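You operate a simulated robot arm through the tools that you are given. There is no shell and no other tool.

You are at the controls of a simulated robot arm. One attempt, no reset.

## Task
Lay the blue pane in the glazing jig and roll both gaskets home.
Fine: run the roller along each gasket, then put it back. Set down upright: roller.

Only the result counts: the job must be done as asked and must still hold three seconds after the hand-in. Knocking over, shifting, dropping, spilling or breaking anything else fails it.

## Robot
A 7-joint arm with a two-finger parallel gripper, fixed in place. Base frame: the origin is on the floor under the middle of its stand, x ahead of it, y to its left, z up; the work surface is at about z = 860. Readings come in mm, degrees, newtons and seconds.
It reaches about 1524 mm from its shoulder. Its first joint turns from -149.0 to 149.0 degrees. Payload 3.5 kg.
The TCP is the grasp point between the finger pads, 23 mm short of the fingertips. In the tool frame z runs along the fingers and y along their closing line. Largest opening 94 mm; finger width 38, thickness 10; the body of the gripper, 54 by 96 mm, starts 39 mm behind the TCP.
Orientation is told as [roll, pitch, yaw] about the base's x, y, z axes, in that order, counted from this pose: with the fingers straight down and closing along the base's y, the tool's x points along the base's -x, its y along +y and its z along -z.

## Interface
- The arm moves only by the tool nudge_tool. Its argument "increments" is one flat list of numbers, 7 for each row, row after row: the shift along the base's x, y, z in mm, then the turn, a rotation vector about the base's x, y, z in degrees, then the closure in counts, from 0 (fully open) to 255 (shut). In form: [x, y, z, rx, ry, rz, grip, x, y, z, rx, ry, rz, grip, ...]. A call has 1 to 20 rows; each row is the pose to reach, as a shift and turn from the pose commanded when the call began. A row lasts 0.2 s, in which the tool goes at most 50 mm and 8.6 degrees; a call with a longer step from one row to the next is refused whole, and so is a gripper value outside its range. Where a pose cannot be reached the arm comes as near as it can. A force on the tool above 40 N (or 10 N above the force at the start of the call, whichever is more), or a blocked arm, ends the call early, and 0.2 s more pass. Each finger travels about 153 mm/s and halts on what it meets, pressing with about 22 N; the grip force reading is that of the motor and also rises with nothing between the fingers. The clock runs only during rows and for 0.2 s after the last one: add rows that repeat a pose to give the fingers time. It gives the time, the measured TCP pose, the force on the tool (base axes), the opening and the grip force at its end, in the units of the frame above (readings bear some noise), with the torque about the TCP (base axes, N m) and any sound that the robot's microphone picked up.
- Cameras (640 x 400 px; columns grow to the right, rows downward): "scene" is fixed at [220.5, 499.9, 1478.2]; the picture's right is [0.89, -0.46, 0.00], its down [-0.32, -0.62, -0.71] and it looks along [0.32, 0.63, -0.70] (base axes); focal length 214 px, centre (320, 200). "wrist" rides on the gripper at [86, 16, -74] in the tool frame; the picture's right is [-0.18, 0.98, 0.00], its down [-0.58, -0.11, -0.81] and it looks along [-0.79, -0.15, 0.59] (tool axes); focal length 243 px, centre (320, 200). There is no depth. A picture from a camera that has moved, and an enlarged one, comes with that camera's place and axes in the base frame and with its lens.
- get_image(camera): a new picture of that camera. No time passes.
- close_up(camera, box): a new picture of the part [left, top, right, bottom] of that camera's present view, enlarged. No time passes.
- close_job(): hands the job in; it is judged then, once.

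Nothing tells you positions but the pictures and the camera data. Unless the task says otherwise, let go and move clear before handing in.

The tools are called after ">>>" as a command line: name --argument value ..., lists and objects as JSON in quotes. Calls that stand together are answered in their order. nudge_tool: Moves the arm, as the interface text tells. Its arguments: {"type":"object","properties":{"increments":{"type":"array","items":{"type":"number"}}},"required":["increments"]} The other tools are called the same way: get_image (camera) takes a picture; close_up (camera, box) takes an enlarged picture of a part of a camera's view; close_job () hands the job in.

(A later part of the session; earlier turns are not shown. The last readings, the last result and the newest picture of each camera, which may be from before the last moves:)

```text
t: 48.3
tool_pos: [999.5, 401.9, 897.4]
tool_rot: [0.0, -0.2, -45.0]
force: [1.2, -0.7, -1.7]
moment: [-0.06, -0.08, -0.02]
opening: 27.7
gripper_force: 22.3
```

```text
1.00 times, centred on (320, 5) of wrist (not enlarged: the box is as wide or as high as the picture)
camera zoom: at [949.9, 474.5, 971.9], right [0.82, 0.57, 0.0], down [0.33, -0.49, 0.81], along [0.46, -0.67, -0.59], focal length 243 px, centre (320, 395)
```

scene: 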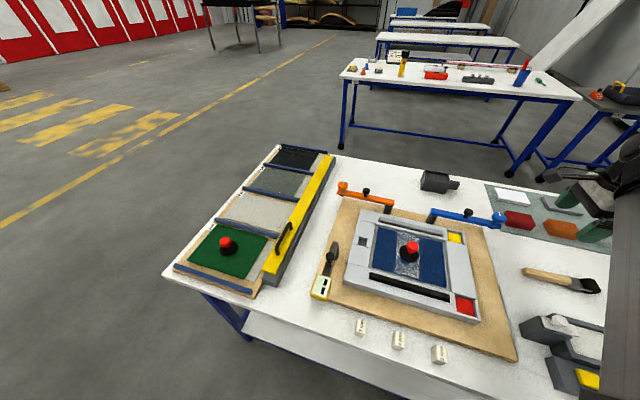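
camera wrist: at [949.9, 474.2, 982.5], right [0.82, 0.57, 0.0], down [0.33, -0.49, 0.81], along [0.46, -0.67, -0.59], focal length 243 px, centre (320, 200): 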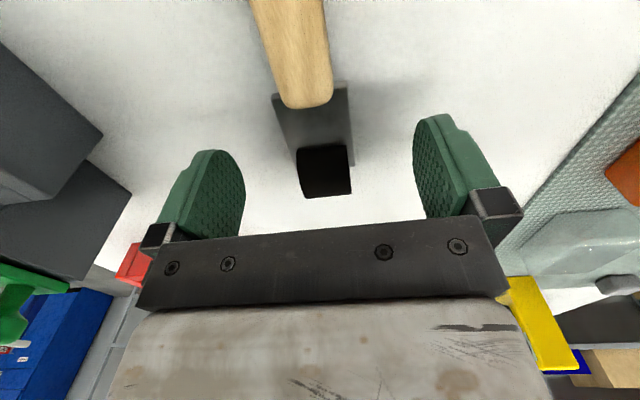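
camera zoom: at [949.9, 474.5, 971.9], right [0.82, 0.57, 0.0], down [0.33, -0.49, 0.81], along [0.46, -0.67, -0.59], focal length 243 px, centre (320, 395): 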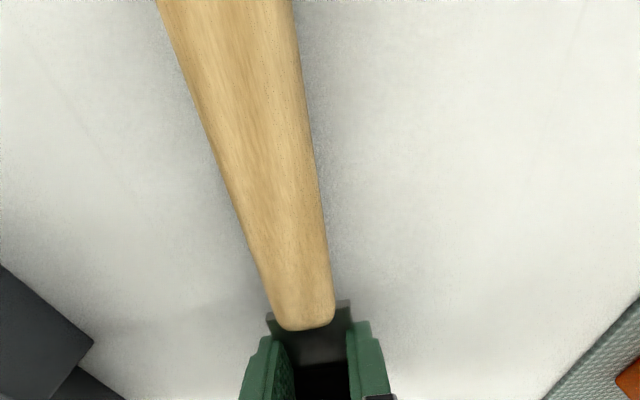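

The roller lifted as one piece and the handle isn't drooping, so the grip holds. Raising it further, slowly.

>>> nudge_tool --increments '[0, 0, 6, 0, 0, 0, 255, 0, 0, 15, 0, 0, 0, 255, 0, 0, 28, 0, 0, 0, 255, 0, 0, 44, 0, 0, 0, 255, 0, 0, 60, 0, 0, 0, 255, 0, 0, 76, 0, 0, 0, 255, 0, 0, 92, 0, 0, 0, 255, 0, 0, 105, 0, 0, 0, 255, 0, 0, 112, 0, 0, 0, 255, 0, 0, 112, 0, 0, 0, 255]'

>>> close_up --camera "wrist" --box '[220, 80, 420, 230]'

>>> get_image --camera "scene"

```text
t: 50.5
tool_pos: [1000.7, 400.8, 1008.6]
tool_rot: [0.0, -0.1, -45.0]
force: [0.8, 0.8, -1.6]
moment: [-0.06, -0.09, -0.02]
opening: 27.7
gripper_force: 21.9
```

```text
2.67 times, centred on (320, 155) of wrist
camera zoom: at [950.4, 474.0, 1083.4], right [0.82, 0.57, 0.0], down [0.34, -0.49, 0.81], along [0.46, -0.67, -0.59], focal length 647 px, centre (320, 320)
```

zoom: 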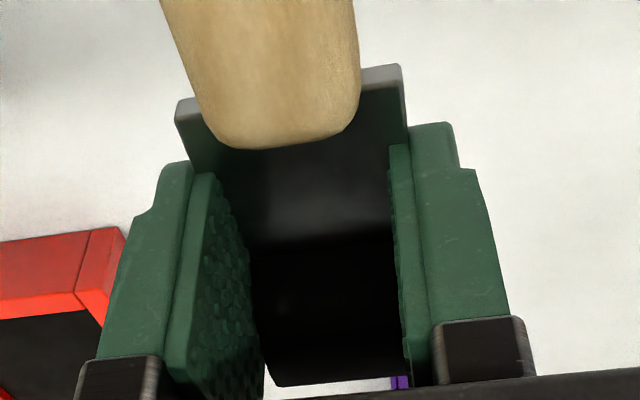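

```text
taken
```

scene: 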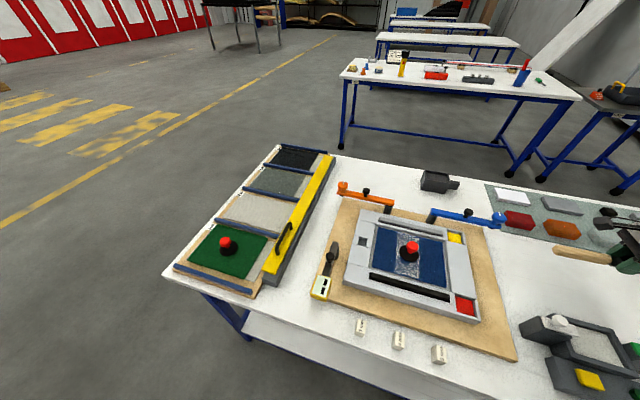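

The grip is solid. Now I'll tilt the tool 35° about the table's q-axis, raising the handle tail so it clears the swing lever, while lifting a bit more.

>>> nudge_tool --increments '[0, 0, 8, 4.1, 4.1, 0, 255, 0, 0, 16, 8.2, 8.2, 0, 255, 0, 0, 24, 12.3, 12.3, 0, 255, 0, 0, 32, 16.4, 16.4, 0, 255, 0, 0, 40, 20.5, 20.5, 0, 255, 0, 0, 50, 24.75, 24.75, 0, 255, 0, 0, 50, 24.75, 24.75, 0, 255]'

>>> get_image --camera "wrist"

>>> close_up --camera "scene" --box '[520, 150, 640, 300]'

```text
t: 52.1
tool_pos: [1000.6, 408.9, 1047.6]
tool_rot: [1.4, 34.6, -45.0]
force: [-1.2, -0.1, -2.4]
moment: [-0.02, -0.02, 0.02]
opening: 27.8
gripper_force: 22.0
out of reach, approached as far as the arm can: row 6, 7
```

```text
taken
camera wrist: at [990.3, 439.4, 1159.9], right [0.81, 0.58, -0.08], down [0.57, -0.75, 0.33], along [0.13, -0.32, -0.94], focal length 243 px, centre (320, 200)
```

wrist: 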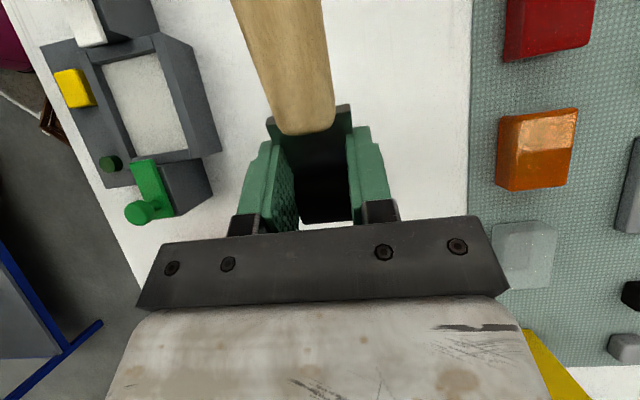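

```text
2.67 times, centred on (580, 225) of scene
camera zoom: at [220.5, 499.9, 1478.2], right [0.89, -0.46, 0.0], down [-0.32, -0.62, -0.71], along [0.32, 0.63, -0.7], focal length 572 px, centre (-373, 133)
```

zoom: 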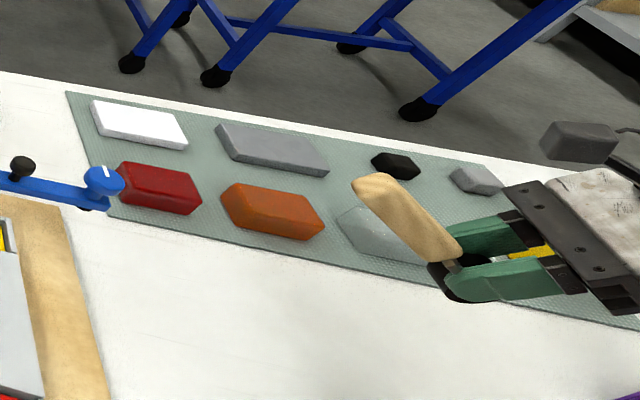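

The handle is now tilted up about 35°; the arm was only just at its reach limit over here. I'll carry the roller back toward the jig, heading for above the far gasket's left end.

>>> nudge_tool --increments '[-8, 9, 0, 0, 0, 0, 255, -22, 25, 0, 0, 0, 0, 255, -42, 48, 0, 0, 0, 0, 255, -66, 75, 0, 0, 0, 0, 255, -92, 104.5, 0, 0, 0, 0, 255, -118, 134, 0, 0, 0, 0, 255, -144, 163.5, 0, 0, 0, 0, 255, -170, 193, 0, 0, 0, 0, 255, -196, 222.5, 0, 0, 0, 0, 255, -222, 252, 0, 0, 0, 0, 255, -248, 281.5, 0, 0, 0, 0, 255, -274, 311, 0, 0, 0, 0, 255, -300, 341, 0, 0, 0, 0, 255, -326, 370, 0, 0, 0, 0, 255, -350, 398, 0, 0, 0, 0, 255, -368, 418, 0, 0, 0, 0, 255, -380, 432, 0, 0, 0, 0, 255, -384, 436.6, 0, 0, 0, 0, 255, -384, 436.6, 0, 0, 0, 0, 255]'

>>> get_image --camera "wrist"

>>> get_image --camera "scene"

```text
t: 56.1
tool_pos: [617.3, 846.5, 1047.1]
tool_rot: [0.0, 34.9, -45.0]
force: [-0.1, -0.7, -1.4]
moment: [-0.04, -0.02, -0.02]
opening: 27.7
gripper_force: 22.0
out of reach, approached as far as the arm can: row 1, 2
```

```text
taken
camera wrist: at [607.4, 877.3, 1159.1], right [0.8, 0.59, -0.11], down [0.59, -0.74, 0.33], along [0.11, -0.33, -0.94], focal length 243 px, centre (320, 200)
```

wrist: 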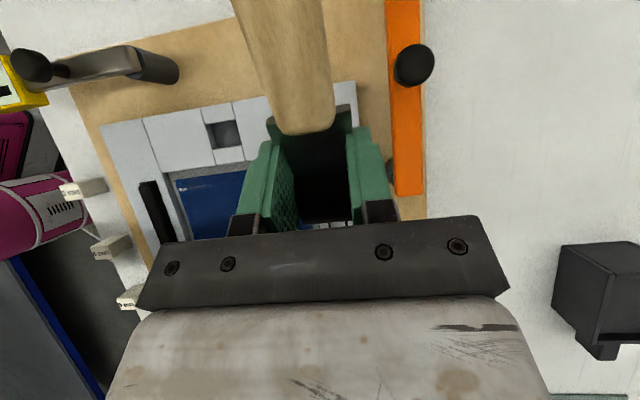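

```text
taken
```

scene: 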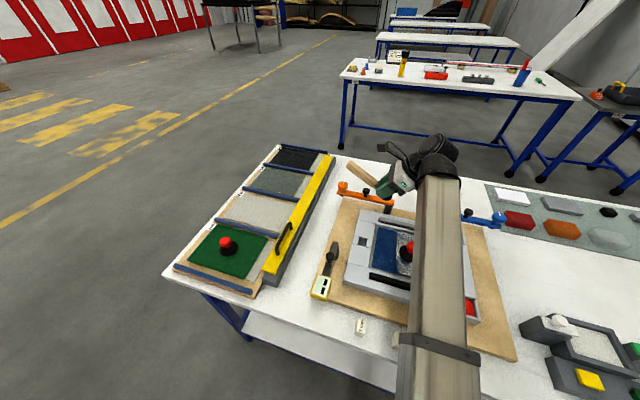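

I'm over the far gasket's left end. I'll zoom in to see the drum relative to the gasket before lowering.

>>> close_up --camera "scene" --box '[335, 140, 455, 240]'

>>> close_up --camera "wrist" --box '[220, 80, 420, 240]'

```text
4.00 times, centred on (395, 190) of scene
camera zoom: at [220.5, 499.9, 1478.2], right [0.89, -0.46, 0.0], down [-0.32, -0.62, -0.71], along [0.32, 0.63, -0.7], focal length 858 px, centre (20, 240)
```

zoom: 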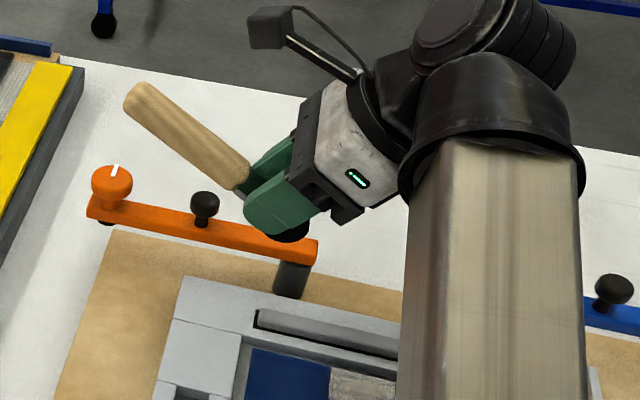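

```text
2.50 times, centred on (320, 160) of wrist
camera zoom: at [607.4, 877.3, 1159.1], right [0.8, 0.59, -0.11], down [0.59, -0.74, 0.33], along [0.11, -0.33, -0.94], focal length 606 px, centre (320, 300)
```

zoom: 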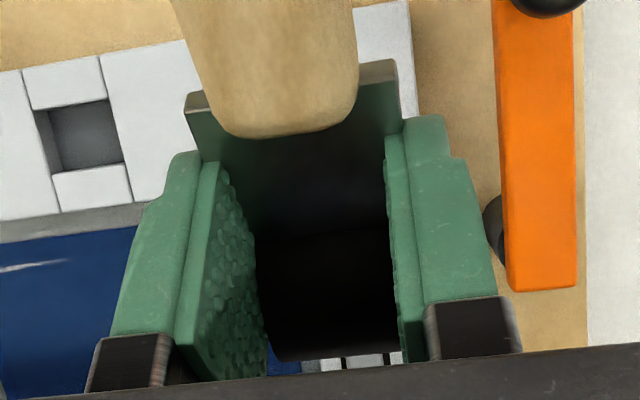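

Now I'll shift 7 mm nearer and lower to about 15 mm above the gasket, then check again.

>>> nudge_tool --increments '[0.6, -3, -15, 0, 0, 0, 255, 1.2, -6, -30, 0, 0, 0, 255, 1.8, -9, -46, 0, 0, 0, 255, 2.5, -12.6, -62, 0, 0, 0, 255, 2.5, -12.6, -74, 0, 0, 0, 255, 2.5, -12.6, -80, 0, 0, 0, 255, 2.5, -12.6, -80, 0, 0, 0, 255]'

>>> close_up --camera "scene" --box '[350, 170, 450, 240]'

>>> get_image --camera "wrist"

>>> close_up --camera "wrist" --box '[220, 80, 420, 240]'

```text
t: 57.7
tool_pos: [617.7, 832.5, 968.5]
tool_rot: [-0.1, 34.9, -45.1]
force: [-0.8, -0.1, -1.8]
moment: [-0.03, -0.03, 0.02]
opening: 27.7
gripper_force: 21.5
```

```text
5.71 times, centred on (400, 205) of scene
camera zoom: at [220.5, 499.9, 1478.2], right [0.89, -0.46, 0.0], down [-0.32, -0.62, -0.71], along [0.32, 0.63, -0.7], focal length 1226 px, centre (-137, 171)
```

zoom: 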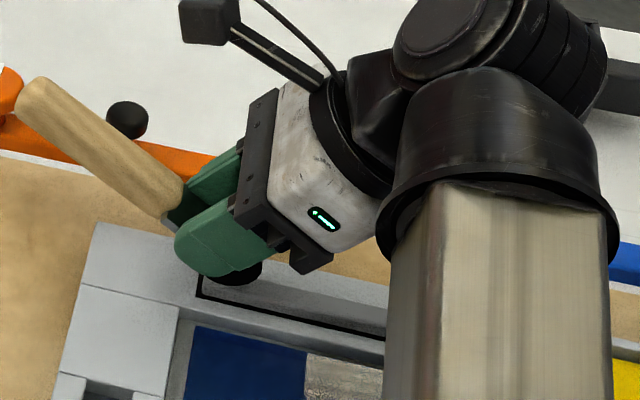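

```text
taken
camera wrist: at [610.0, 864.0, 1079.7], right [0.8, 0.59, -0.11], down [0.59, -0.74, 0.33], along [0.11, -0.33, -0.94], focal length 243 px, centre (320, 200)
```

wrist: 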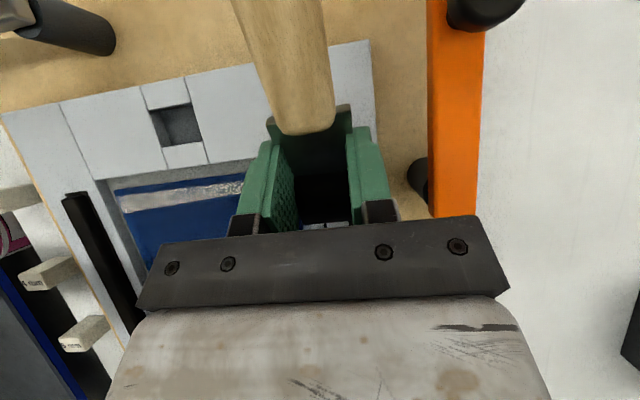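

```text
2.50 times, centred on (320, 160) of wrist
camera zoom: at [610.0, 864.0, 1079.7], right [0.8, 0.59, -0.11], down [0.59, -0.74, 0.33], along [0.11, -0.33, -0.94], focal length 606 px, centre (320, 300)
```

zoom: 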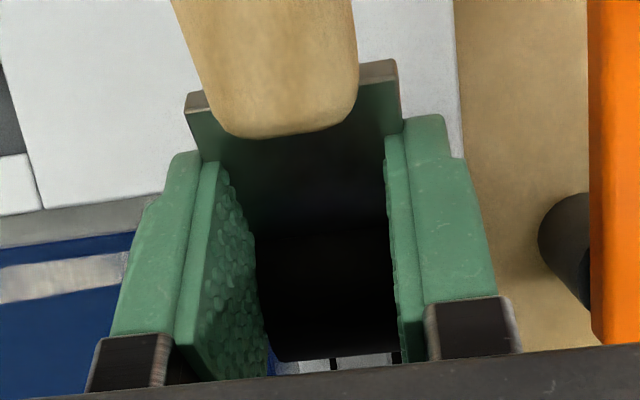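

The drum lines up with the slot to within about 3 mm. I'll nudge +3 mm in q and slightly toward the left end, then lower in small steps to find contact.

>>> nudge_tool --increments '[-1, 3, -3, 0, 0, 0, 255, -2.1, 6.3, -7, 0, 0, 0, 255, -2.1, 6.3, -10, 0, 0, 0, 255, -2.1, 6.3, -10, 0, 0, 0, 255]'

>>> nudge_tool --increments '[0, 0, -1.5, 0, 0, 0, 255, 0, 0, -3, 0, 0, 0, 255, 0, 0, -3, 0, 0, 0, 255]'

>>> nudge_tool --increments '[0, 0, -1, 0, 0, 0, 255, 0, 0, -2, 0, 0, 0, 255, 0, 0, -2, 0, 0, 0, 255]'

>>> close_up --camera "scene" --box '[360, 190, 430, 235]'

```text
t: 58.7
tool_pos: [615.7, 838.5, 959.3]
tool_rot: [-0.1, 34.9, -45.0]
force: [-0.6, -0.2, -1.3]
moment: [0.01, -0.06, -0.01]
opening: 27.7
gripper_force: 22.0
```

```text
t: 59.5
tool_pos: [616.6, 839.1, 955.3]
tool_rot: [-0.1, 34.8, -45.0]
force: [-0.1, 1.0, -1.3]
moment: [-0.03, -0.05, -0.03]
opening: 27.8
gripper_force: 22.6
```

```text
t: 60.3
tool_pos: [616.0, 839.6, 953.1]
tool_rot: [-0.2, 34.9, -45.0]
force: [-0.5, 0.8, -1.0]
moment: [-0.06, -0.02, 0.0]
opening: 27.8
gripper_force: 21.6
```

```text
8.89 times, centred on (395, 212) of scene
camera zoom: at [220.5, 499.9, 1478.2], right [0.89, -0.46, 0.0], down [-0.32, -0.62, -0.71], along [0.32, 0.63, -0.7], focal length 1906 px, centre (-347, 89)
```

zoom: 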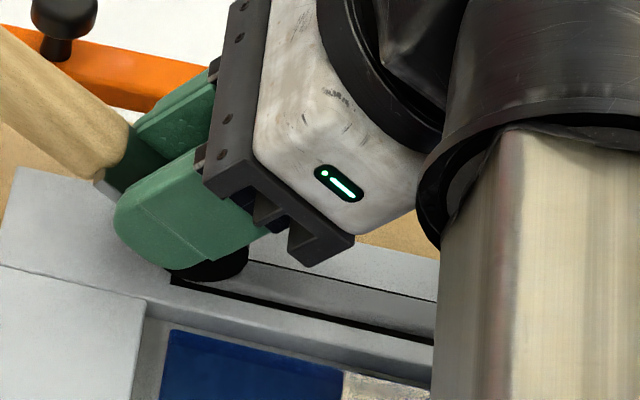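

No contact yet at z=953. Continuing to lower in small steps.

>>> nudge_tool --increments '[0, 0, -1, 0, 0, 0, 255, 0, 0, -2, 0, 0, 0, 255, 0, 0, -2, 0, 0, 0, 255]'

>>> nudge_tool --increments '[0, 0, -1, 0, 0, 0, 255, 0, 0, -2, 0, 0, 0, 255, 0, 0, -2, 0, 0, 0, 255]'

>>> close_up --camera "scene" --box '[360, 190, 430, 235]'

```text
t: 61.1
tool_pos: [616.5, 839.0, 951.8]
tool_rot: [-0.1, 35.0, -45.0]
force: [-0.5, 1.2, 0.1]
moment: [-0.03, -0.09, 0.04]
opening: 27.5
gripper_force: 22.4
```

```text
t: 61.9
tool_pos: [616.8, 838.5, 950.9]
tool_rot: [0.0, 35.0, -44.8]
force: [1.2, 0.8, 16.3]
moment: [-0.08, -0.26, 0.0]
opening: 27.8
gripper_force: 21.7
```

```text
8.89 times, centred on (395, 212) of scene
camera zoom: at [220.5, 499.9, 1478.2], right [0.89, -0.46, 0.0], down [-0.32, -0.62, -0.71], along [0.32, 0.63, -0.7], focal length 1906 px, centre (-347, 89)
```

zoom: 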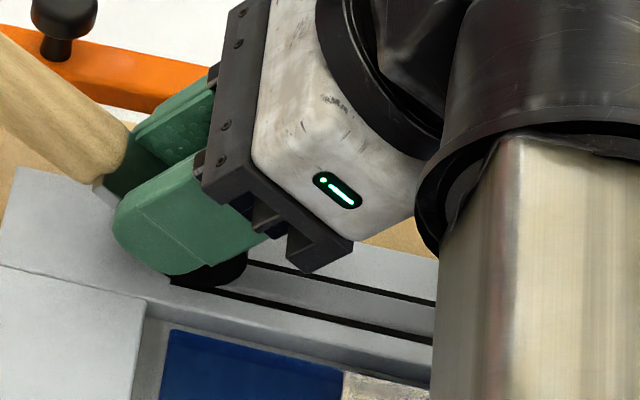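

The drum met the rail at 16 N and the far gasket has dropped flush at this end. Now I'll roll it along +p over the whole length with light pressure.

>>> nudge_tool --increments '[0, 0, 0.6, 0, 0, 0, 255, 4, -4, 0.6, 0, 0, 0, 255, 12, -12, 0.6, 0, 0, 0, 255, 20, -20, 0.6, 0, 0, 0, 255, 28, -28, 0.6, 0, 0, 0, 255, 36, -36, 0.6, 0, 0, 0, 255, 44, -44, 0.6, 0, 0, 0, 255, 52, -52, 0.6, 0, 0, 0, 255, 60, -60, 0.6, 0, 0, 0, 255, 68, -68, 0.6, 0, 0, 0, 255, 68, -68, 0.6, 0, 0, 0, 255]'

>>> close_up --camera "scene" --box '[350, 180, 470, 260]'

>>> get_image --camera "wrist"

```text
t: 64.3
tool_pos: [684.7, 770.3, 949.9]
tool_rot: [-0.1, 34.9, -44.9]
force: [-5.4, 5.2, 15.0]
moment: [0.1, 0.01, 0.04]
opening: 27.6
gripper_force: 22.4
```

```text
5.00 times, centred on (410, 220) of scene
camera zoom: at [220.5, 499.9, 1478.2], right [0.89, -0.46, 0.0], down [-0.32, -0.62, -0.71], along [0.32, 0.63, -0.7], focal length 1072 px, centre (-130, 100)
```

zoom: 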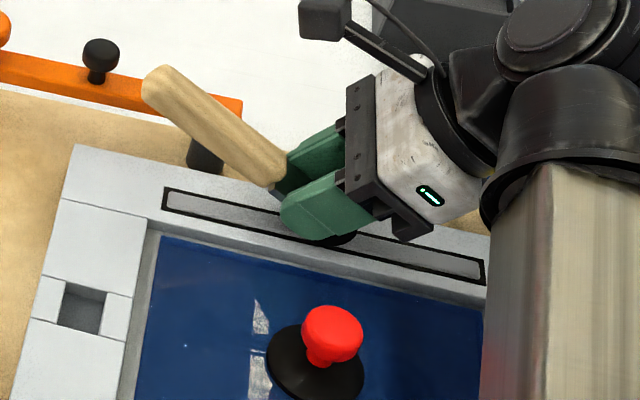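

```text
taken
camera wrist: at [676.0, 802.4, 1061.5], right [0.8, 0.59, -0.11], down [0.59, -0.74, 0.33], along [0.12, -0.33, -0.94], focal length 243 px, centre (320, 200)
```

wrist: 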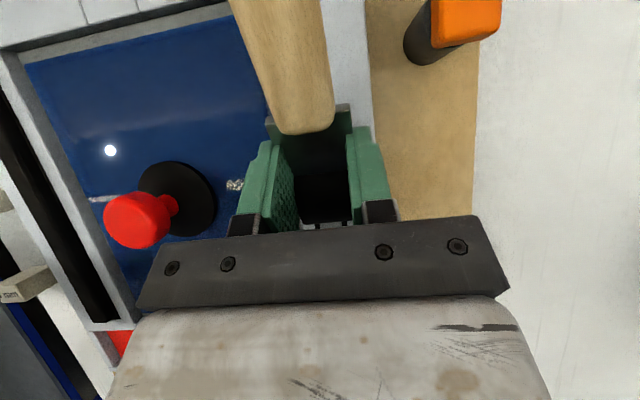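

The far gasket now sits flush along its whole length. I'll keep rolling to its right end.

>>> nudge_tool --increments '[8, -8, 0, 0, 0, 0, 255, 16, -16, 0, 0, 0, 0, 255, 24, -24, 0, 0, 0, 0, 255, 32, -32, 0, 0, 0, 0, 255, 40, -40, 0, 0, 0, 0, 255, 48, -48, 0, 0, 0, 0, 255, 56, -56, 0, 0, 0, 0, 255, 64, -64, 0, 0, 0, 0, 255, 71, -71, 0, 0, 0, 0, 255, 71, -71, 0, 0, 0, 0, 255]'

>>> get_image --camera "scene"

>>> get_image --camera "wrist"

>>> close_up --camera "scene" --box '[360, 190, 500, 270]'

```text
t: 66.5
tool_pos: [755.1, 699.8, 950.9]
tool_rot: [-0.1, 34.9, -45.1]
force: [-4.0, 4.0, 11.3]
moment: [-0.04, 0.04, -0.03]
opening: 28.0
gripper_force: 21.8
```

```text
taken
```

scene: 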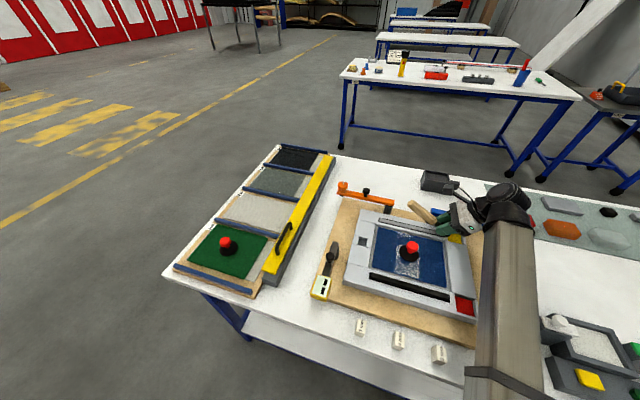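

```text
taken
camera wrist: at [747.0, 731.5, 1061.6], right [0.8, 0.59, -0.11], down [0.59, -0.74, 0.33], along [0.11, -0.33, -0.94], focal length 243 px, centre (320, 200)
```

wrist: 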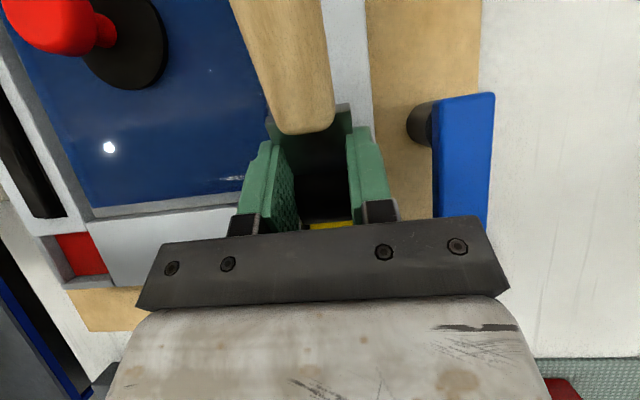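

```text
4.57 times, centred on (430, 230) of scene
camera zoom: at [220.5, 499.9, 1478.2], right [0.89, -0.46, 0.0], down [-0.32, -0.62, -0.71], along [0.32, 0.63, -0.7], focal length 980 px, centre (-183, 63)
```

zoom: 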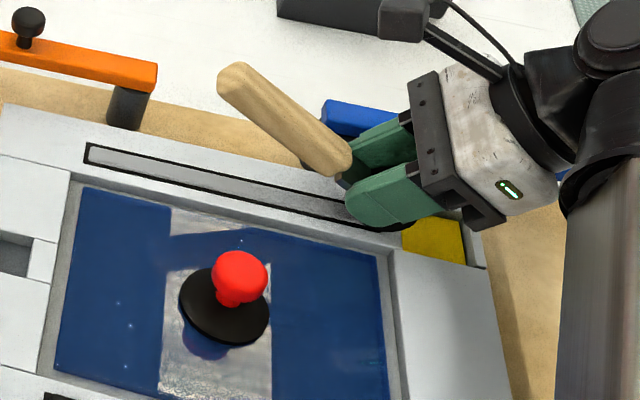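

The drum reached the right end and the gasket looks flush. For full coverage I'll go a few mm further, then roll back along the whole length.

>>> nudge_tool --increments '[2, -2, 0, 0, 0, 0, 255, 2, -2, 0, 0, 0, 0, 255, -6, 6, 0, 0, 0, 0, 255, -14, 14, 0, 0, 0, 0, 255, -23, 23, 0, 0, 0, 0, 255, -32, 32, 0, 0, 0, 0, 255, -41, 41, 0, 0, 0, 0, 255, -50, 50, 0, 0, 0, 0, 255, -59, 59, 0, 0, 0, 0, 255, -68, 68, 0, 0, 0, 0, 255, -77, 77, 0, 0, 0, 0, 255, -86, 86, 0, 0, 0, 0, 255, -95, 95, 0, 0, 0, 0, 255, -104, 104, 0, 0, 0, 0, 255, -113, 113, 0, 0, 0, 0, 255, -122, 122, 0, 0, 0, 0, 255, -131, 131, 0, 0, 0, 0, 255, -138, 138, 0, 0, 0, 0, 255, -142, 142, 0, 0, 0, 0, 255, -142, 142, 0, 0, 0, 0, 255]'

>>> close_up --camera "scene" --box '[350, 180, 470, 260]'

>>> get_image --camera "wrist"

```text
t: 70.7
tool_pos: [613.8, 842.4, 949.8]
tool_rot: [-0.1, 34.9, -45.0]
force: [2.9, -1.8, 2.0]
moment: [-0.16, -0.15, 0.02]
opening: 27.9
gripper_force: 22.1
```

```text
5.00 times, centred on (410, 220) of scene
camera zoom: at [220.5, 499.9, 1478.2], right [0.89, -0.46, 0.0], down [-0.32, -0.62, -0.71], along [0.32, 0.63, -0.7], focal length 1072 px, centre (-130, 100)
```

zoom: 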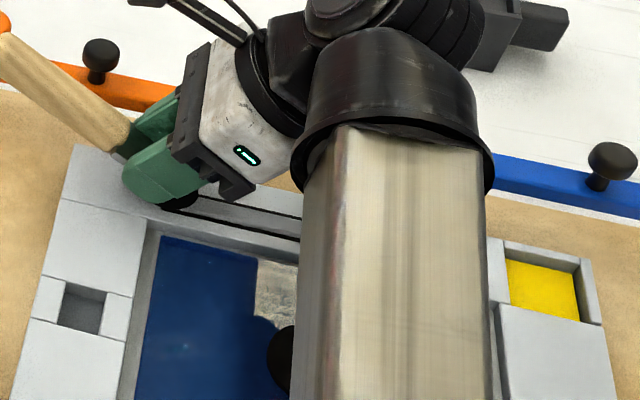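

```text
taken
camera wrist: at [604.9, 873.6, 1061.3], right [0.8, 0.59, -0.11], down [0.59, -0.74, 0.33], along [0.11, -0.33, -0.94], focal length 243 px, centre (320, 200)
```

wrist: 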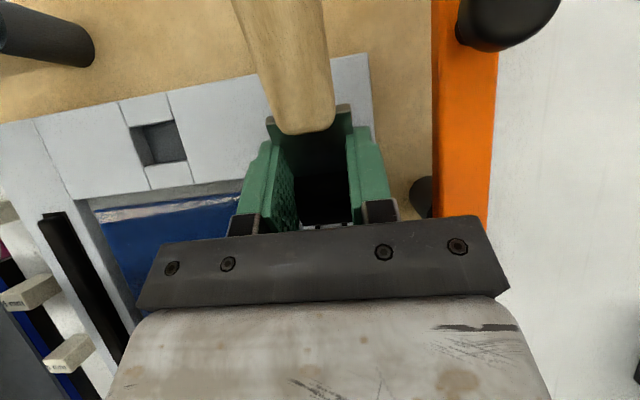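

The far gasket is done. Now I'll lift the roller and bring it over to the near gasket's left end at a safe height.

>>> nudge_tool --increments '[0, 0, 8, 0, 0, 0, 255, 0, 0, 24, 0, 0, 0, 255, 0, 0, 44, 0, 0, 0, 255, 0, 0, 60, 0, 0, 0, 255, -6, -6, 66, 0, 0, 0, 255, -22, -22, 66, 0, 0, 0, 255, -42, -42, 66, 0, 0, 0, 255, -62, -62, 66, 0, 0, 0, 255, -82, -83, 66, 0, 0, 0, 255, -102, -104, 66, 0, 0, 0, 255, -122, -125, 66, 0, 0, 0, 255, -138, -142, 66, 0, 0, 0, 255, -149, -153.6, 66, 0, 0, 0, 255, -149, -153.6, 66, 0, 0, 0, 255]'

>>> get_image --camera "wrist"

>>> get_image --camera "scene"

>>> close_up --camera "scene" --box '[310, 210, 470, 310]'

```text
t: 73.7
tool_pos: [464.0, 689.2, 1015.8]
tool_rot: [-0.1, 34.9, -45.0]
force: [-0.3, -0.3, -1.4]
moment: [0.01, -0.01, -0.03]
opening: 27.9
gripper_force: 21.7
```

```text
taken
camera wrist: at [456.0, 720.2, 1127.3], right [0.8, 0.59, -0.11], down [0.59, -0.74, 0.33], along [0.11, -0.33, -0.94], focal length 243 px, centre (320, 200)
```

wrist: 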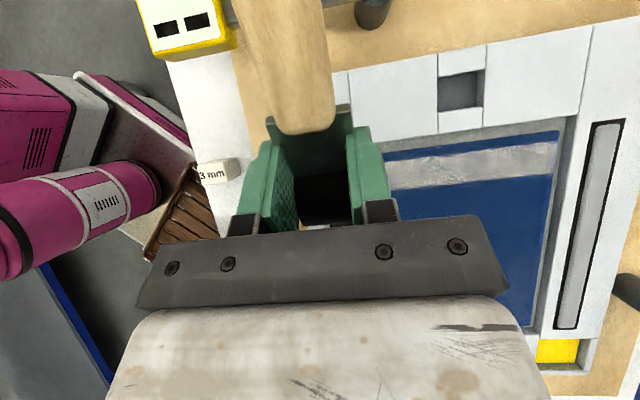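

```text
taken
```

scene: 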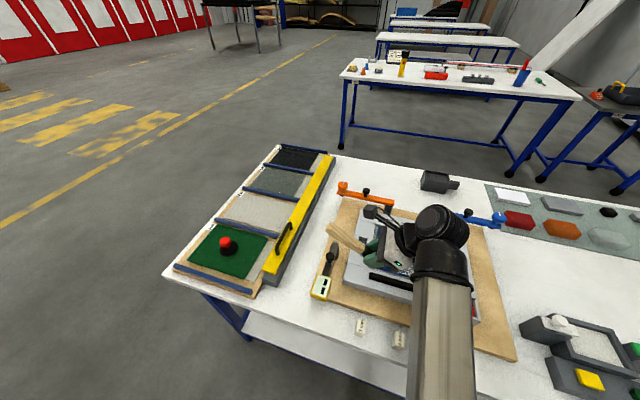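

```text
4.00 times, centred on (390, 260) of scene
camera zoom: at [220.5, 499.9, 1478.2], right [0.89, -0.46, 0.0], down [-0.32, -0.62, -0.71], along [0.32, 0.63, -0.7], focal length 858 px, centre (40, -40)
```

zoom: 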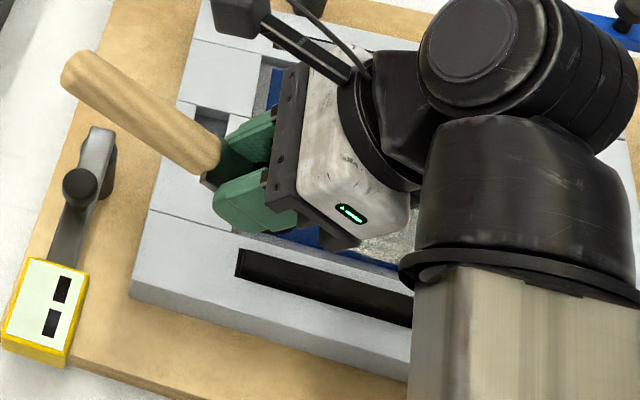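

The far gasket is flush along its length. I'm above the near gasket's left end, so I'll lower partway and check clearance to the grey lever and the alignment with the slot.

>>> nudge_tool --increments '[0, 0, -12, 0, 0, 0, 255, 0, 0, -26, 0, 0, 0, 255, 0, 0, -38, 0, 0, 0, 255, 0, 0, -46, 0, 0, 0, 255, 0, 0, -46, 0, 0, 0, 255]'

>>> close_up --camera "wrist" --box '[220, 80, 420, 240]'

>>> close_up --camera "scene" --box '[310, 210, 430, 310]'

>>> close_up --camera "wrist" --box '[0, 0, 640, 10]'

```text
t: 74.9
tool_pos: [464.0, 687.0, 969.1]
tool_rot: [-0.1, 34.9, -45.1]
force: [-0.1, 0.9, -1.7]
moment: [-0.06, -0.05, -0.03]
opening: 27.5
gripper_force: 22.0
```

```text
2.50 times, centred on (320, 160) of wrist
camera zoom: at [455.6, 719.6, 1080.9], right [0.8, 0.59, -0.11], down [0.59, -0.74, 0.33], along [0.11, -0.33, -0.94], focal length 606 px, centre (320, 300)
```

zoom: 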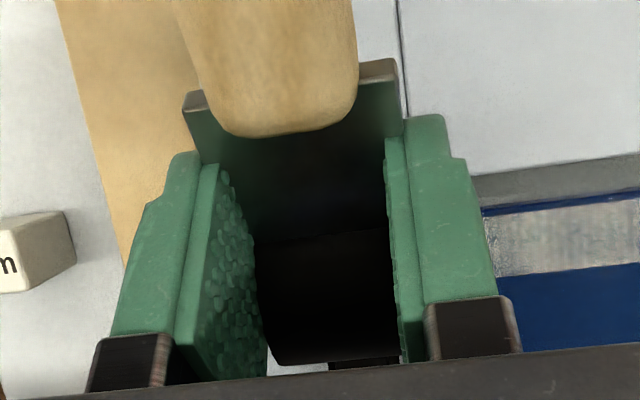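

```text
4.00 times, centred on (370, 260) of scene
camera zoom: at [220.5, 499.9, 1478.2], right [0.89, -0.46, 0.0], down [-0.32, -0.62, -0.71], along [0.32, 0.63, -0.7], focal length 858 px, centre (120, -40)
```

zoom: 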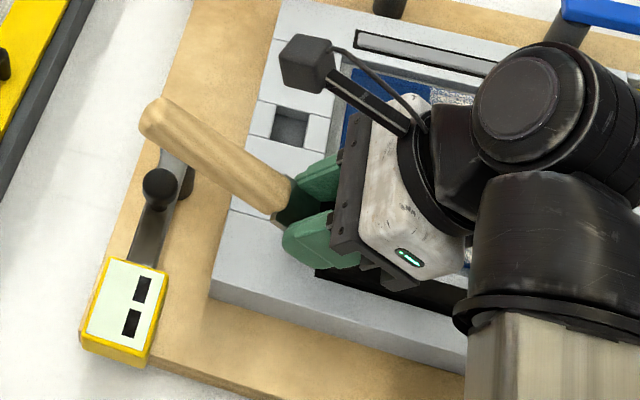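

```text
1.00 times, centred on (320, 5) of wrist (not enlarged: the box is as wide or as high as the picture)
camera zoom: at [455.6, 719.6, 1080.9], right [0.8, 0.59, -0.11], down [0.59, -0.74, 0.33], along [0.11, -0.33, -0.94], focal length 243 px, centre (320, 395)
```

zoom: 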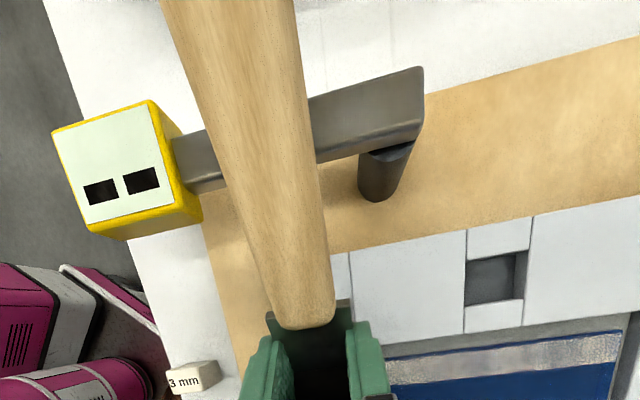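

The handle clears the lever knob with margin, and the slot is about 2 mm further in +q. I'll adjust and lower to contact in steps.

>>> nudge_tool --increments '[0.7, 0.7, -5, 0, 0, 0, 255, 1.4, 1.4, -10, 0, 0, 0, 255, 1.4, 1.4, -14, 0, 0, 0, 255, 1.4, 1.4, -14, 0, 0, 0, 255]'

>>> nudge_tool --increments '[0, 0, -1, 0, 0, 0, 255, 0, 0, -2, 0, 0, 0, 255, 0, 0, -2, 0, 0, 0, 255]'

>>> nudge_tool --increments '[0, 0, -1, 0, 0, 0, 255, 0, 0, -2, 0, 0, 0, 255, 0, 0, -2, 0, 0, 0, 255]'

>>> close_up --camera "scene" --box '[340, 230, 430, 300]'

```text
t: 75.9
tool_pos: [465.3, 689.0, 955.6]
tool_rot: [-0.2, 34.8, -45.0]
force: [-0.2, 0.0, -0.5]
moment: [-0.05, -0.02, 0.0]
opening: 27.8
gripper_force: 22.1
```

```text
t: 76.7
tool_pos: [467.0, 689.4, 953.8]
tool_rot: [-0.1, 35.0, -44.9]
force: [1.1, 0.7, -1.3]
moment: [-0.01, -0.04, -0.01]
opening: 27.6
gripper_force: 22.3
```

```text
t: 77.5
tool_pos: [465.4, 689.5, 952.3]
tool_rot: [-0.2, 34.9, -45.1]
force: [-0.5, -0.2, -1.6]
moment: [-0.05, -0.06, -0.02]
opening: 27.4
gripper_force: 21.8
```

```text
5.71 times, centred on (385, 265) of scene
camera zoom: at [220.5, 499.9, 1478.2], right [0.89, -0.46, 0.0], down [-0.32, -0.62, -0.71], along [0.32, 0.63, -0.7], focal length 1226 px, centre (-51, -171)
```

zoom: 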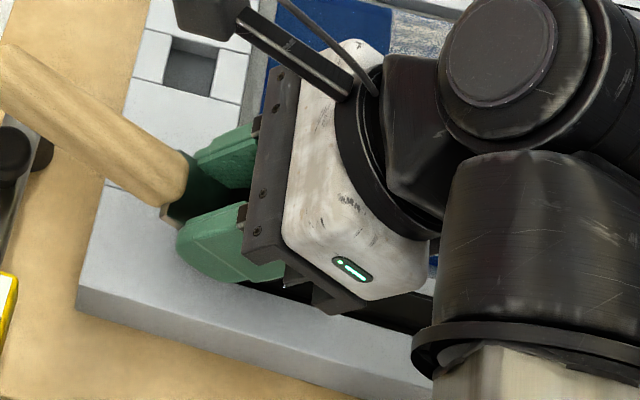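

No contact yet; continuing down in small steps.

>>> nudge_tool --increments '[0, 0, -1, 0, 0, 0, 255, 0, 0, -2, 0, 0, 0, 255, 0, 0, -2, 0, 0, 0, 255]'

>>> nudge_tool --increments '[0, 0, -1, 0, 0, 0, 255, 0, 0, -1.5, 0, 0, 0, 255, 0, 0, -1.5, 0, 0, 0, 255]'

>>> close_up --camera "scene" --box '[340, 230, 430, 300]'

```text
t: 78.3
tool_pos: [466.3, 690.2, 950.2]
tool_rot: [-0.1, 34.9, -45.0]
force: [1.6, -1.2, 1.8]
moment: [-0.08, -0.11, -0.01]
opening: 27.5
gripper_force: 21.9
```

```text
t: 79.1
tool_pos: [464.8, 688.8, 949.3]
tool_rot: [0.0, 35.0, -44.8]
force: [0.9, -0.9, 14.6]
moment: [-0.2, -0.21, 0.0]
opening: 27.7
gripper_force: 22.3
```

```text
5.71 times, centred on (385, 265) of scene
camera zoom: at [220.5, 499.9, 1478.2], right [0.89, -0.46, 0.0], down [-0.32, -0.62, -0.71], along [0.32, 0.63, -0.7], focal length 1226 px, centre (-51, -171)
```

zoom: 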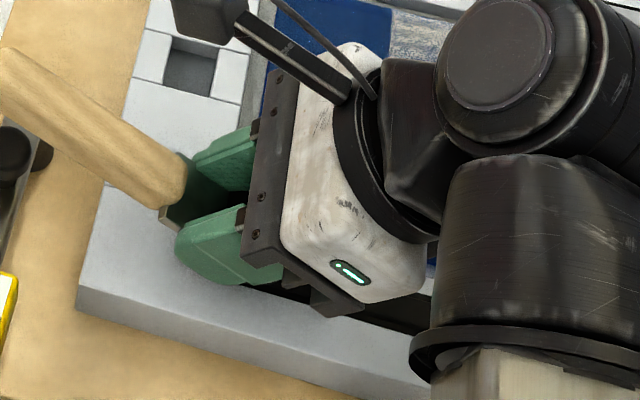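

The drum is in contact at about 15 N. Rolling along the near gasket to its right end.

>>> nudge_tool --increments '[-2, 2, 0, 0, 0, 0, 255, 2, -2, 0, 0, 0, 0, 255, 10, -10, 0, 0, 0, 0, 255, 18, -18, 0, 0, 0, 0, 255, 26, -26, 0, 0, 0, 0, 255, 34, -34, 0, 0, 0, 0, 255, 42, -42, 0, 0, 0, 0, 255, 50, -50, 0, 0, 0, 0, 255, 58, -58, 0, 0, 0, 0, 255, 66, -66, 0, 0, 0, 0, 255, 74, -74, 0, 0, 0, 0, 255, 74, -74, 0, 0, 0, 0, 255]'

>>> close_up --camera "scene" --box '[340, 210, 480, 310]'

>>> close_up --camera "wrist" --box '[220, 80, 420, 240]'

```text
t: 81.7
tool_pos: [539.8, 615.9, 948.6]
tool_rot: [0.0, 34.9, -44.9]
force: [-2.6, 3.0, 9.6]
moment: [0.02, -0.03, -0.02]
opening: 27.8
gripper_force: 22.2
```

```text
4.00 times, centred on (410, 260) of scene
camera zoom: at [220.5, 499.9, 1478.2], right [0.89, -0.46, 0.0], down [-0.32, -0.62, -0.71], along [0.32, 0.63, -0.7], focal length 858 px, centre (-40, -40)
```

zoom: 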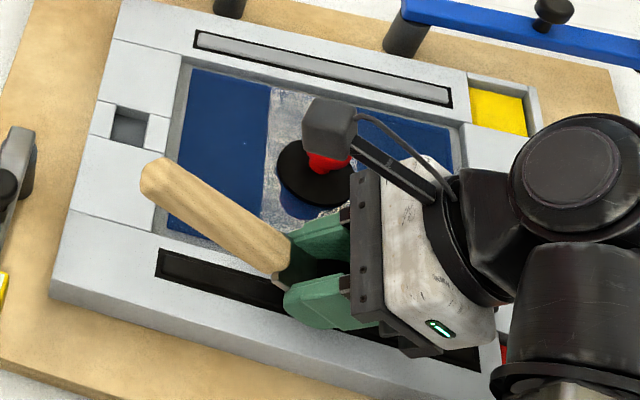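

```text
2.50 times, centred on (320, 160) of wrist
camera zoom: at [531.4, 647.3, 1059.9], right [0.8, 0.59, -0.11], down [0.59, -0.74, 0.33], along [0.11, -0.33, -0.94], focal length 606 px, centre (320, 300)
```

zoom: 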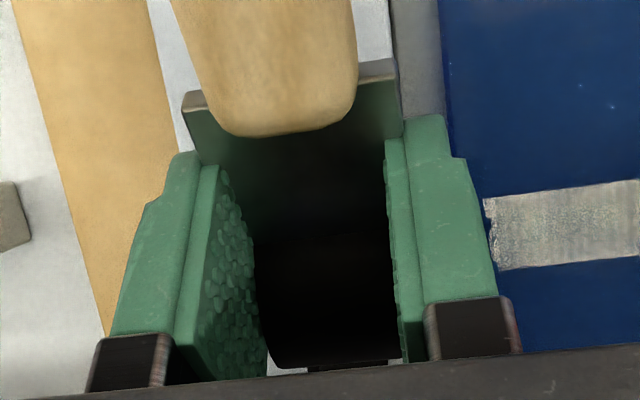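

The near gasket looks flush behind the drum. Continuing to the right end, then back along the full length.

>>> nudge_tool --increments '[8, -8, 0, 0, 0, 0, 255, 16, -16, 0, 0, 0, 0, 255, 24, -24, 0, 0, 0, 0, 255, 32, -32, 0, 0, 0, 0, 255, 40, -40, 0, 0, 0, 0, 255, 48, -48, 0, 0, 0, 0, 255, 56, -56, 0, 0, 0, 0, 255, 63, -63, 0, 0, 0, 0, 255, 68, -68, 0, 0, 0, 0, 255, 68, -68, 0, 0, 0, 0, 255]'

>>> close_up --camera "scene" --box '[340, 210, 500, 330]'

>>> get_image --camera "wrist"

```text
t: 83.9
tool_pos: [608.4, 547.2, 949.3]
tool_rot: [-0.1, 34.9, -45.1]
force: [-1.9, 2.0, 4.5]
moment: [0.0, -0.06, 0.01]
opening: 27.6
gripper_force: 22.0
```

```text
3.33 times, centred on (420, 270) of scene
camera zoom: at [220.5, 499.9, 1478.2], right [0.89, -0.46, 0.0], down [-0.32, -0.62, -0.71], along [0.32, 0.63, -0.7], focal length 715 px, centre (-13, -33)
```

zoom: 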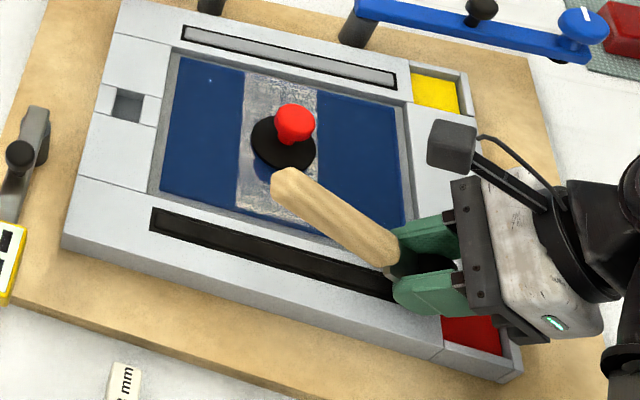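

```text
taken
camera wrist: at [599.6, 579.1, 1059.5], right [0.8, 0.59, -0.11], down [0.59, -0.74, 0.33], along [0.12, -0.33, -0.94], focal length 243 px, centre (320, 200)
```

wrist: 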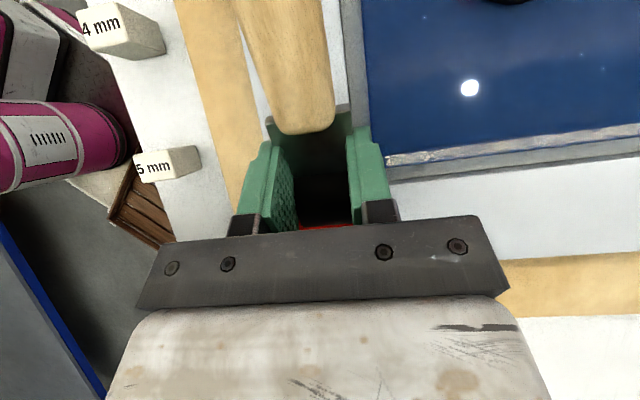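

At the right end the press force has eased to about 5 N, so I'll add a little pressure and roll back along the full length.

>>> nudge_tool --increments '[0, 0, -0.8, 0, 0, 0, 255, -6, 6, -0.8, 0, 0, 0, 255, -14, 14, -0.8, 0, 0, 0, 255, -22, 22, -0.8, 0, 0, 0, 255, -31, 31, -0.8, 0, 0, 0, 255, -40, 40, -0.8, 0, 0, 0, 255, -49, 49, -0.8, 0, 0, 0, 255, -58, 58, -0.8, 0, 0, 0, 255, -67, 67, -0.8, 0, 0, 0, 255, -76, 76, -0.8, 0, 0, 0, 255, -85, 85, -0.8, 0, 0, 0, 255, -94, 94, -0.8, 0, 0, 0, 255, -103, 103, -0.8, 0, 0, 0, 255, -112, 112, -0.8, 0, 0, 0, 255, -121, 121, -0.8, 0, 0, 0, 255, -130, 130, -0.8, 0, 0, 0, 255, -138, 138, -0.8, 0, 0, 0, 255, -144, 144, -0.8, 0, 0, 0, 255, -144, 144, -0.8, 0, 0, 0, 255]'

>>> close_up --camera "scene" --box '[340, 210, 480, 310]'

>>> close_up --camera "wrist" --box '[220, 80, 420, 240]'

```text
t: 87.9
tool_pos: [465.0, 691.4, 947.2]
tool_rot: [-0.1, 34.8, -44.9]
force: [1.7, -1.5, 1.4]
moment: [-0.15, -0.13, -0.05]
opening: 27.7
gripper_force: 22.0
```

```text
4.00 times, centred on (410, 260) of scene
camera zoom: at [220.5, 499.9, 1478.2], right [0.89, -0.46, 0.0], down [-0.32, -0.62, -0.71], along [0.32, 0.63, -0.7], focal length 858 px, centre (-40, -40)
```

zoom: 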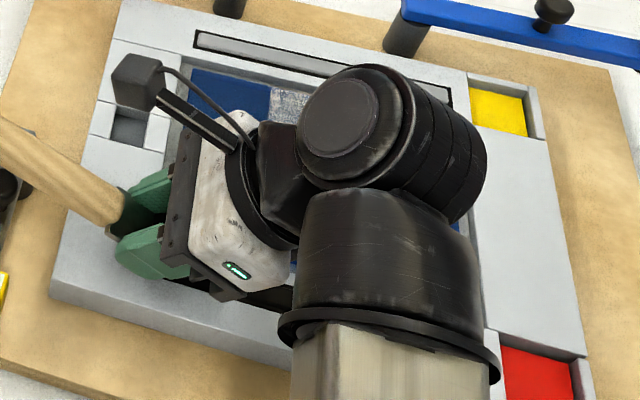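

```text
2.50 times, centred on (320, 160) of wrist
camera zoom: at [455.8, 722.9, 1059.4], right [0.8, 0.59, -0.11], down [0.59, -0.74, 0.33], along [0.11, -0.33, -0.94], focal length 606 px, centre (320, 300)
```

zoom: 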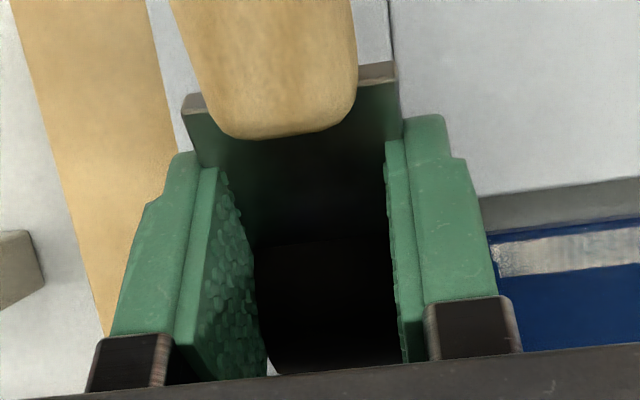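

Now I'll lift clear and move toward the roller's spot so the scene camera can check both gaskets.

>>> nudge_tool --increments '[0, 0, 8, 0, 0, 0, 255, 0, 0, 25, 0, 0, 0, 255, 0, 0, 48, 0, 0, 0, 255, 0, 0, 70, 0, 0, 0, 255, 10, 0, 85, 0, 0, 0, 255, 30, 0, 95, 0, 0, 0, 255, 60, 0, 100, 0, 0, 0, 255, 95, -5, 100, 0, 0, 0, 255, 130, -15, 100, 0, 0, 0, 255, 165, -30, 100, 0, 0, 0, 255, 200, -50, 100, 0, 0, 0, 255, 235, -75, 100, 0, 0, 0, 255, 265, -100, 100, 0, 0, 0, 255, 295, -125, 100, 0, 0, 0, 255, 325, -150, 100, 0, 0, 0, 255, 350, -172, 100, 0, 0, 0, 255, 370, -190, 100, 0, 0, 0, 255, 380, -199, 100, 0, 0, 0, 255, 380, -199, 100, 0, 0, 0, 255]'

>>> get_image --camera "scene"

>>> close_up --camera "scene" --box '[340, 200, 490, 330]'

>>> get_image --camera "wrist"

```text
t: 91.9
tool_pos: [845.4, 493.4, 1047.5]
tool_rot: [-0.1, 34.9, -45.1]
force: [0.4, -0.2, -1.0]
moment: [-0.04, -0.03, 0.02]
opening: 28.0
gripper_force: 21.8
```

```text
taken
```

scene: 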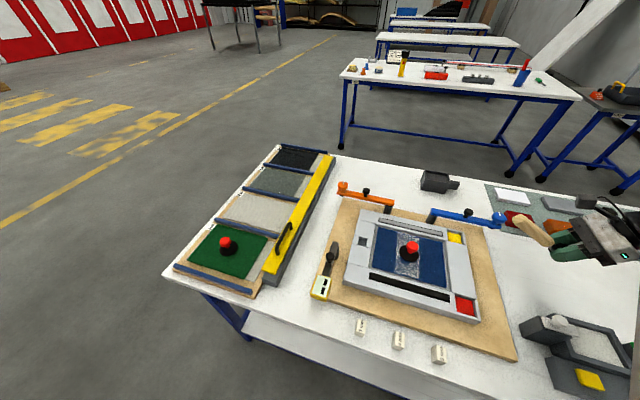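

```text
3.08 times, centred on (415, 265) of scene
camera zoom: at [220.5, 499.9, 1478.2], right [0.89, -0.46, 0.0], down [-0.32, -0.62, -0.71], along [0.32, 0.63, -0.7], focal length 660 px, centre (28, 0)
```

zoom: 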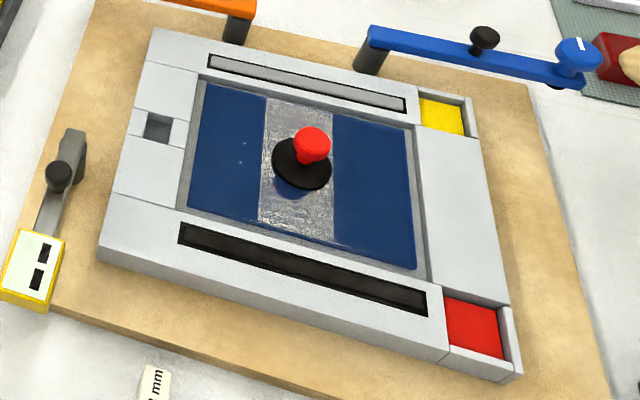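

```text
taken
camera wrist: at [836.1, 524.0, 1159.1], right [0.8, 0.59, -0.11], down [0.59, -0.74, 0.33], along [0.11, -0.33, -0.94], focal length 243 px, centre (320, 200)
```

wrist: 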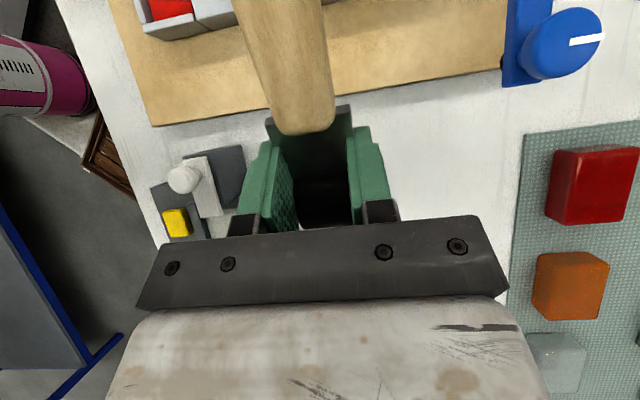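

>>> close_up --camera "scene" --box '[380, 265, 470, 325]'

>>> close_up --camera "scene" --box '[350, 255, 420, 300]'

>>> close_up --camera "scene" --box '[375, 205, 455, 250]'

>>> close_up --camera "scene" --box '[300, 260, 350, 310]'

```text
6.67 times, centred on (425, 295) of scene
camera zoom: at [220.5, 499.9, 1478.2], right [0.89, -0.46, 0.0], down [-0.32, -0.62, -0.71], along [0.32, 0.63, -0.7], focal length 1430 px, centre (-380, -433)
```

zoom: 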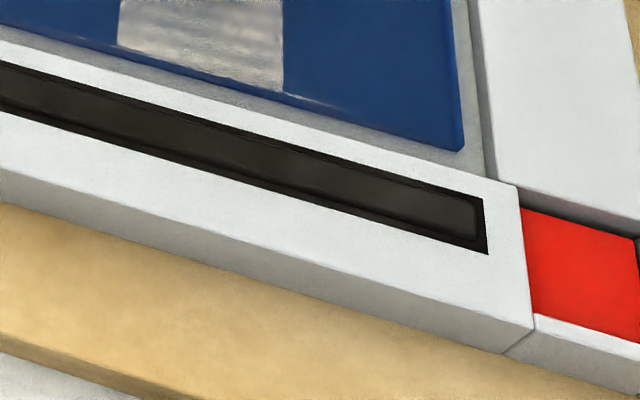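

```text
8.89 times, centred on (385, 278) of scene
camera zoom: at [220.5, 499.9, 1478.2], right [0.89, -0.46, 0.0], down [-0.32, -0.62, -0.71], along [0.32, 0.63, -0.7], focal length 1906 px, centre (-258, -489)
```

zoom: 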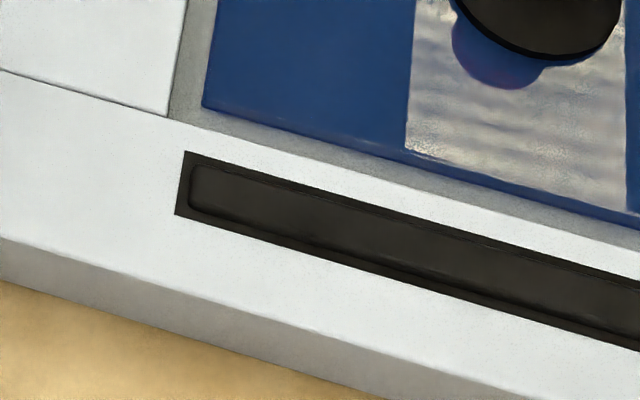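

```text
8.00 times, centred on (415, 228) of scene
camera zoom: at [220.5, 499.9, 1478.2], right [0.89, -0.46, 0.0], down [-0.32, -0.62, -0.71], along [0.32, 0.63, -0.7], focal length 1716 px, centre (-440, -20)
```

zoom: 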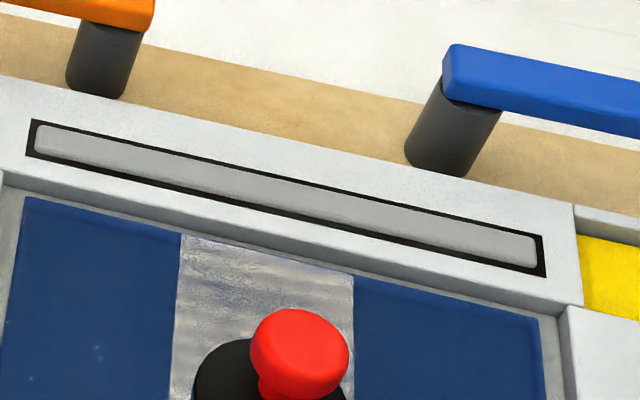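

```text
8.00 times, centred on (325, 285) of scene
camera zoom: at [220.5, 499.9, 1478.2], right [0.89, -0.46, 0.0], down [-0.32, -0.62, -0.71], along [0.32, 0.63, -0.7], focal length 1716 px, centre (280, -480)
```

zoom: 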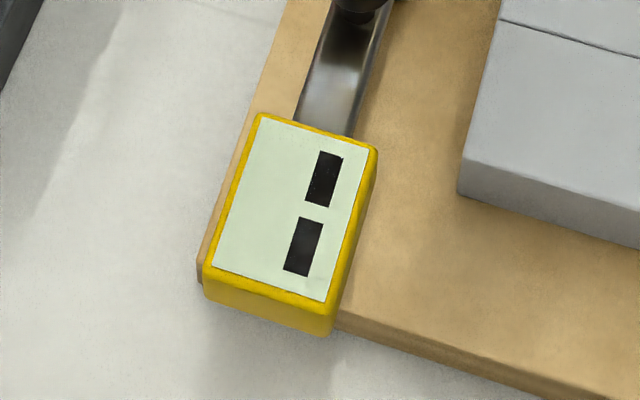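

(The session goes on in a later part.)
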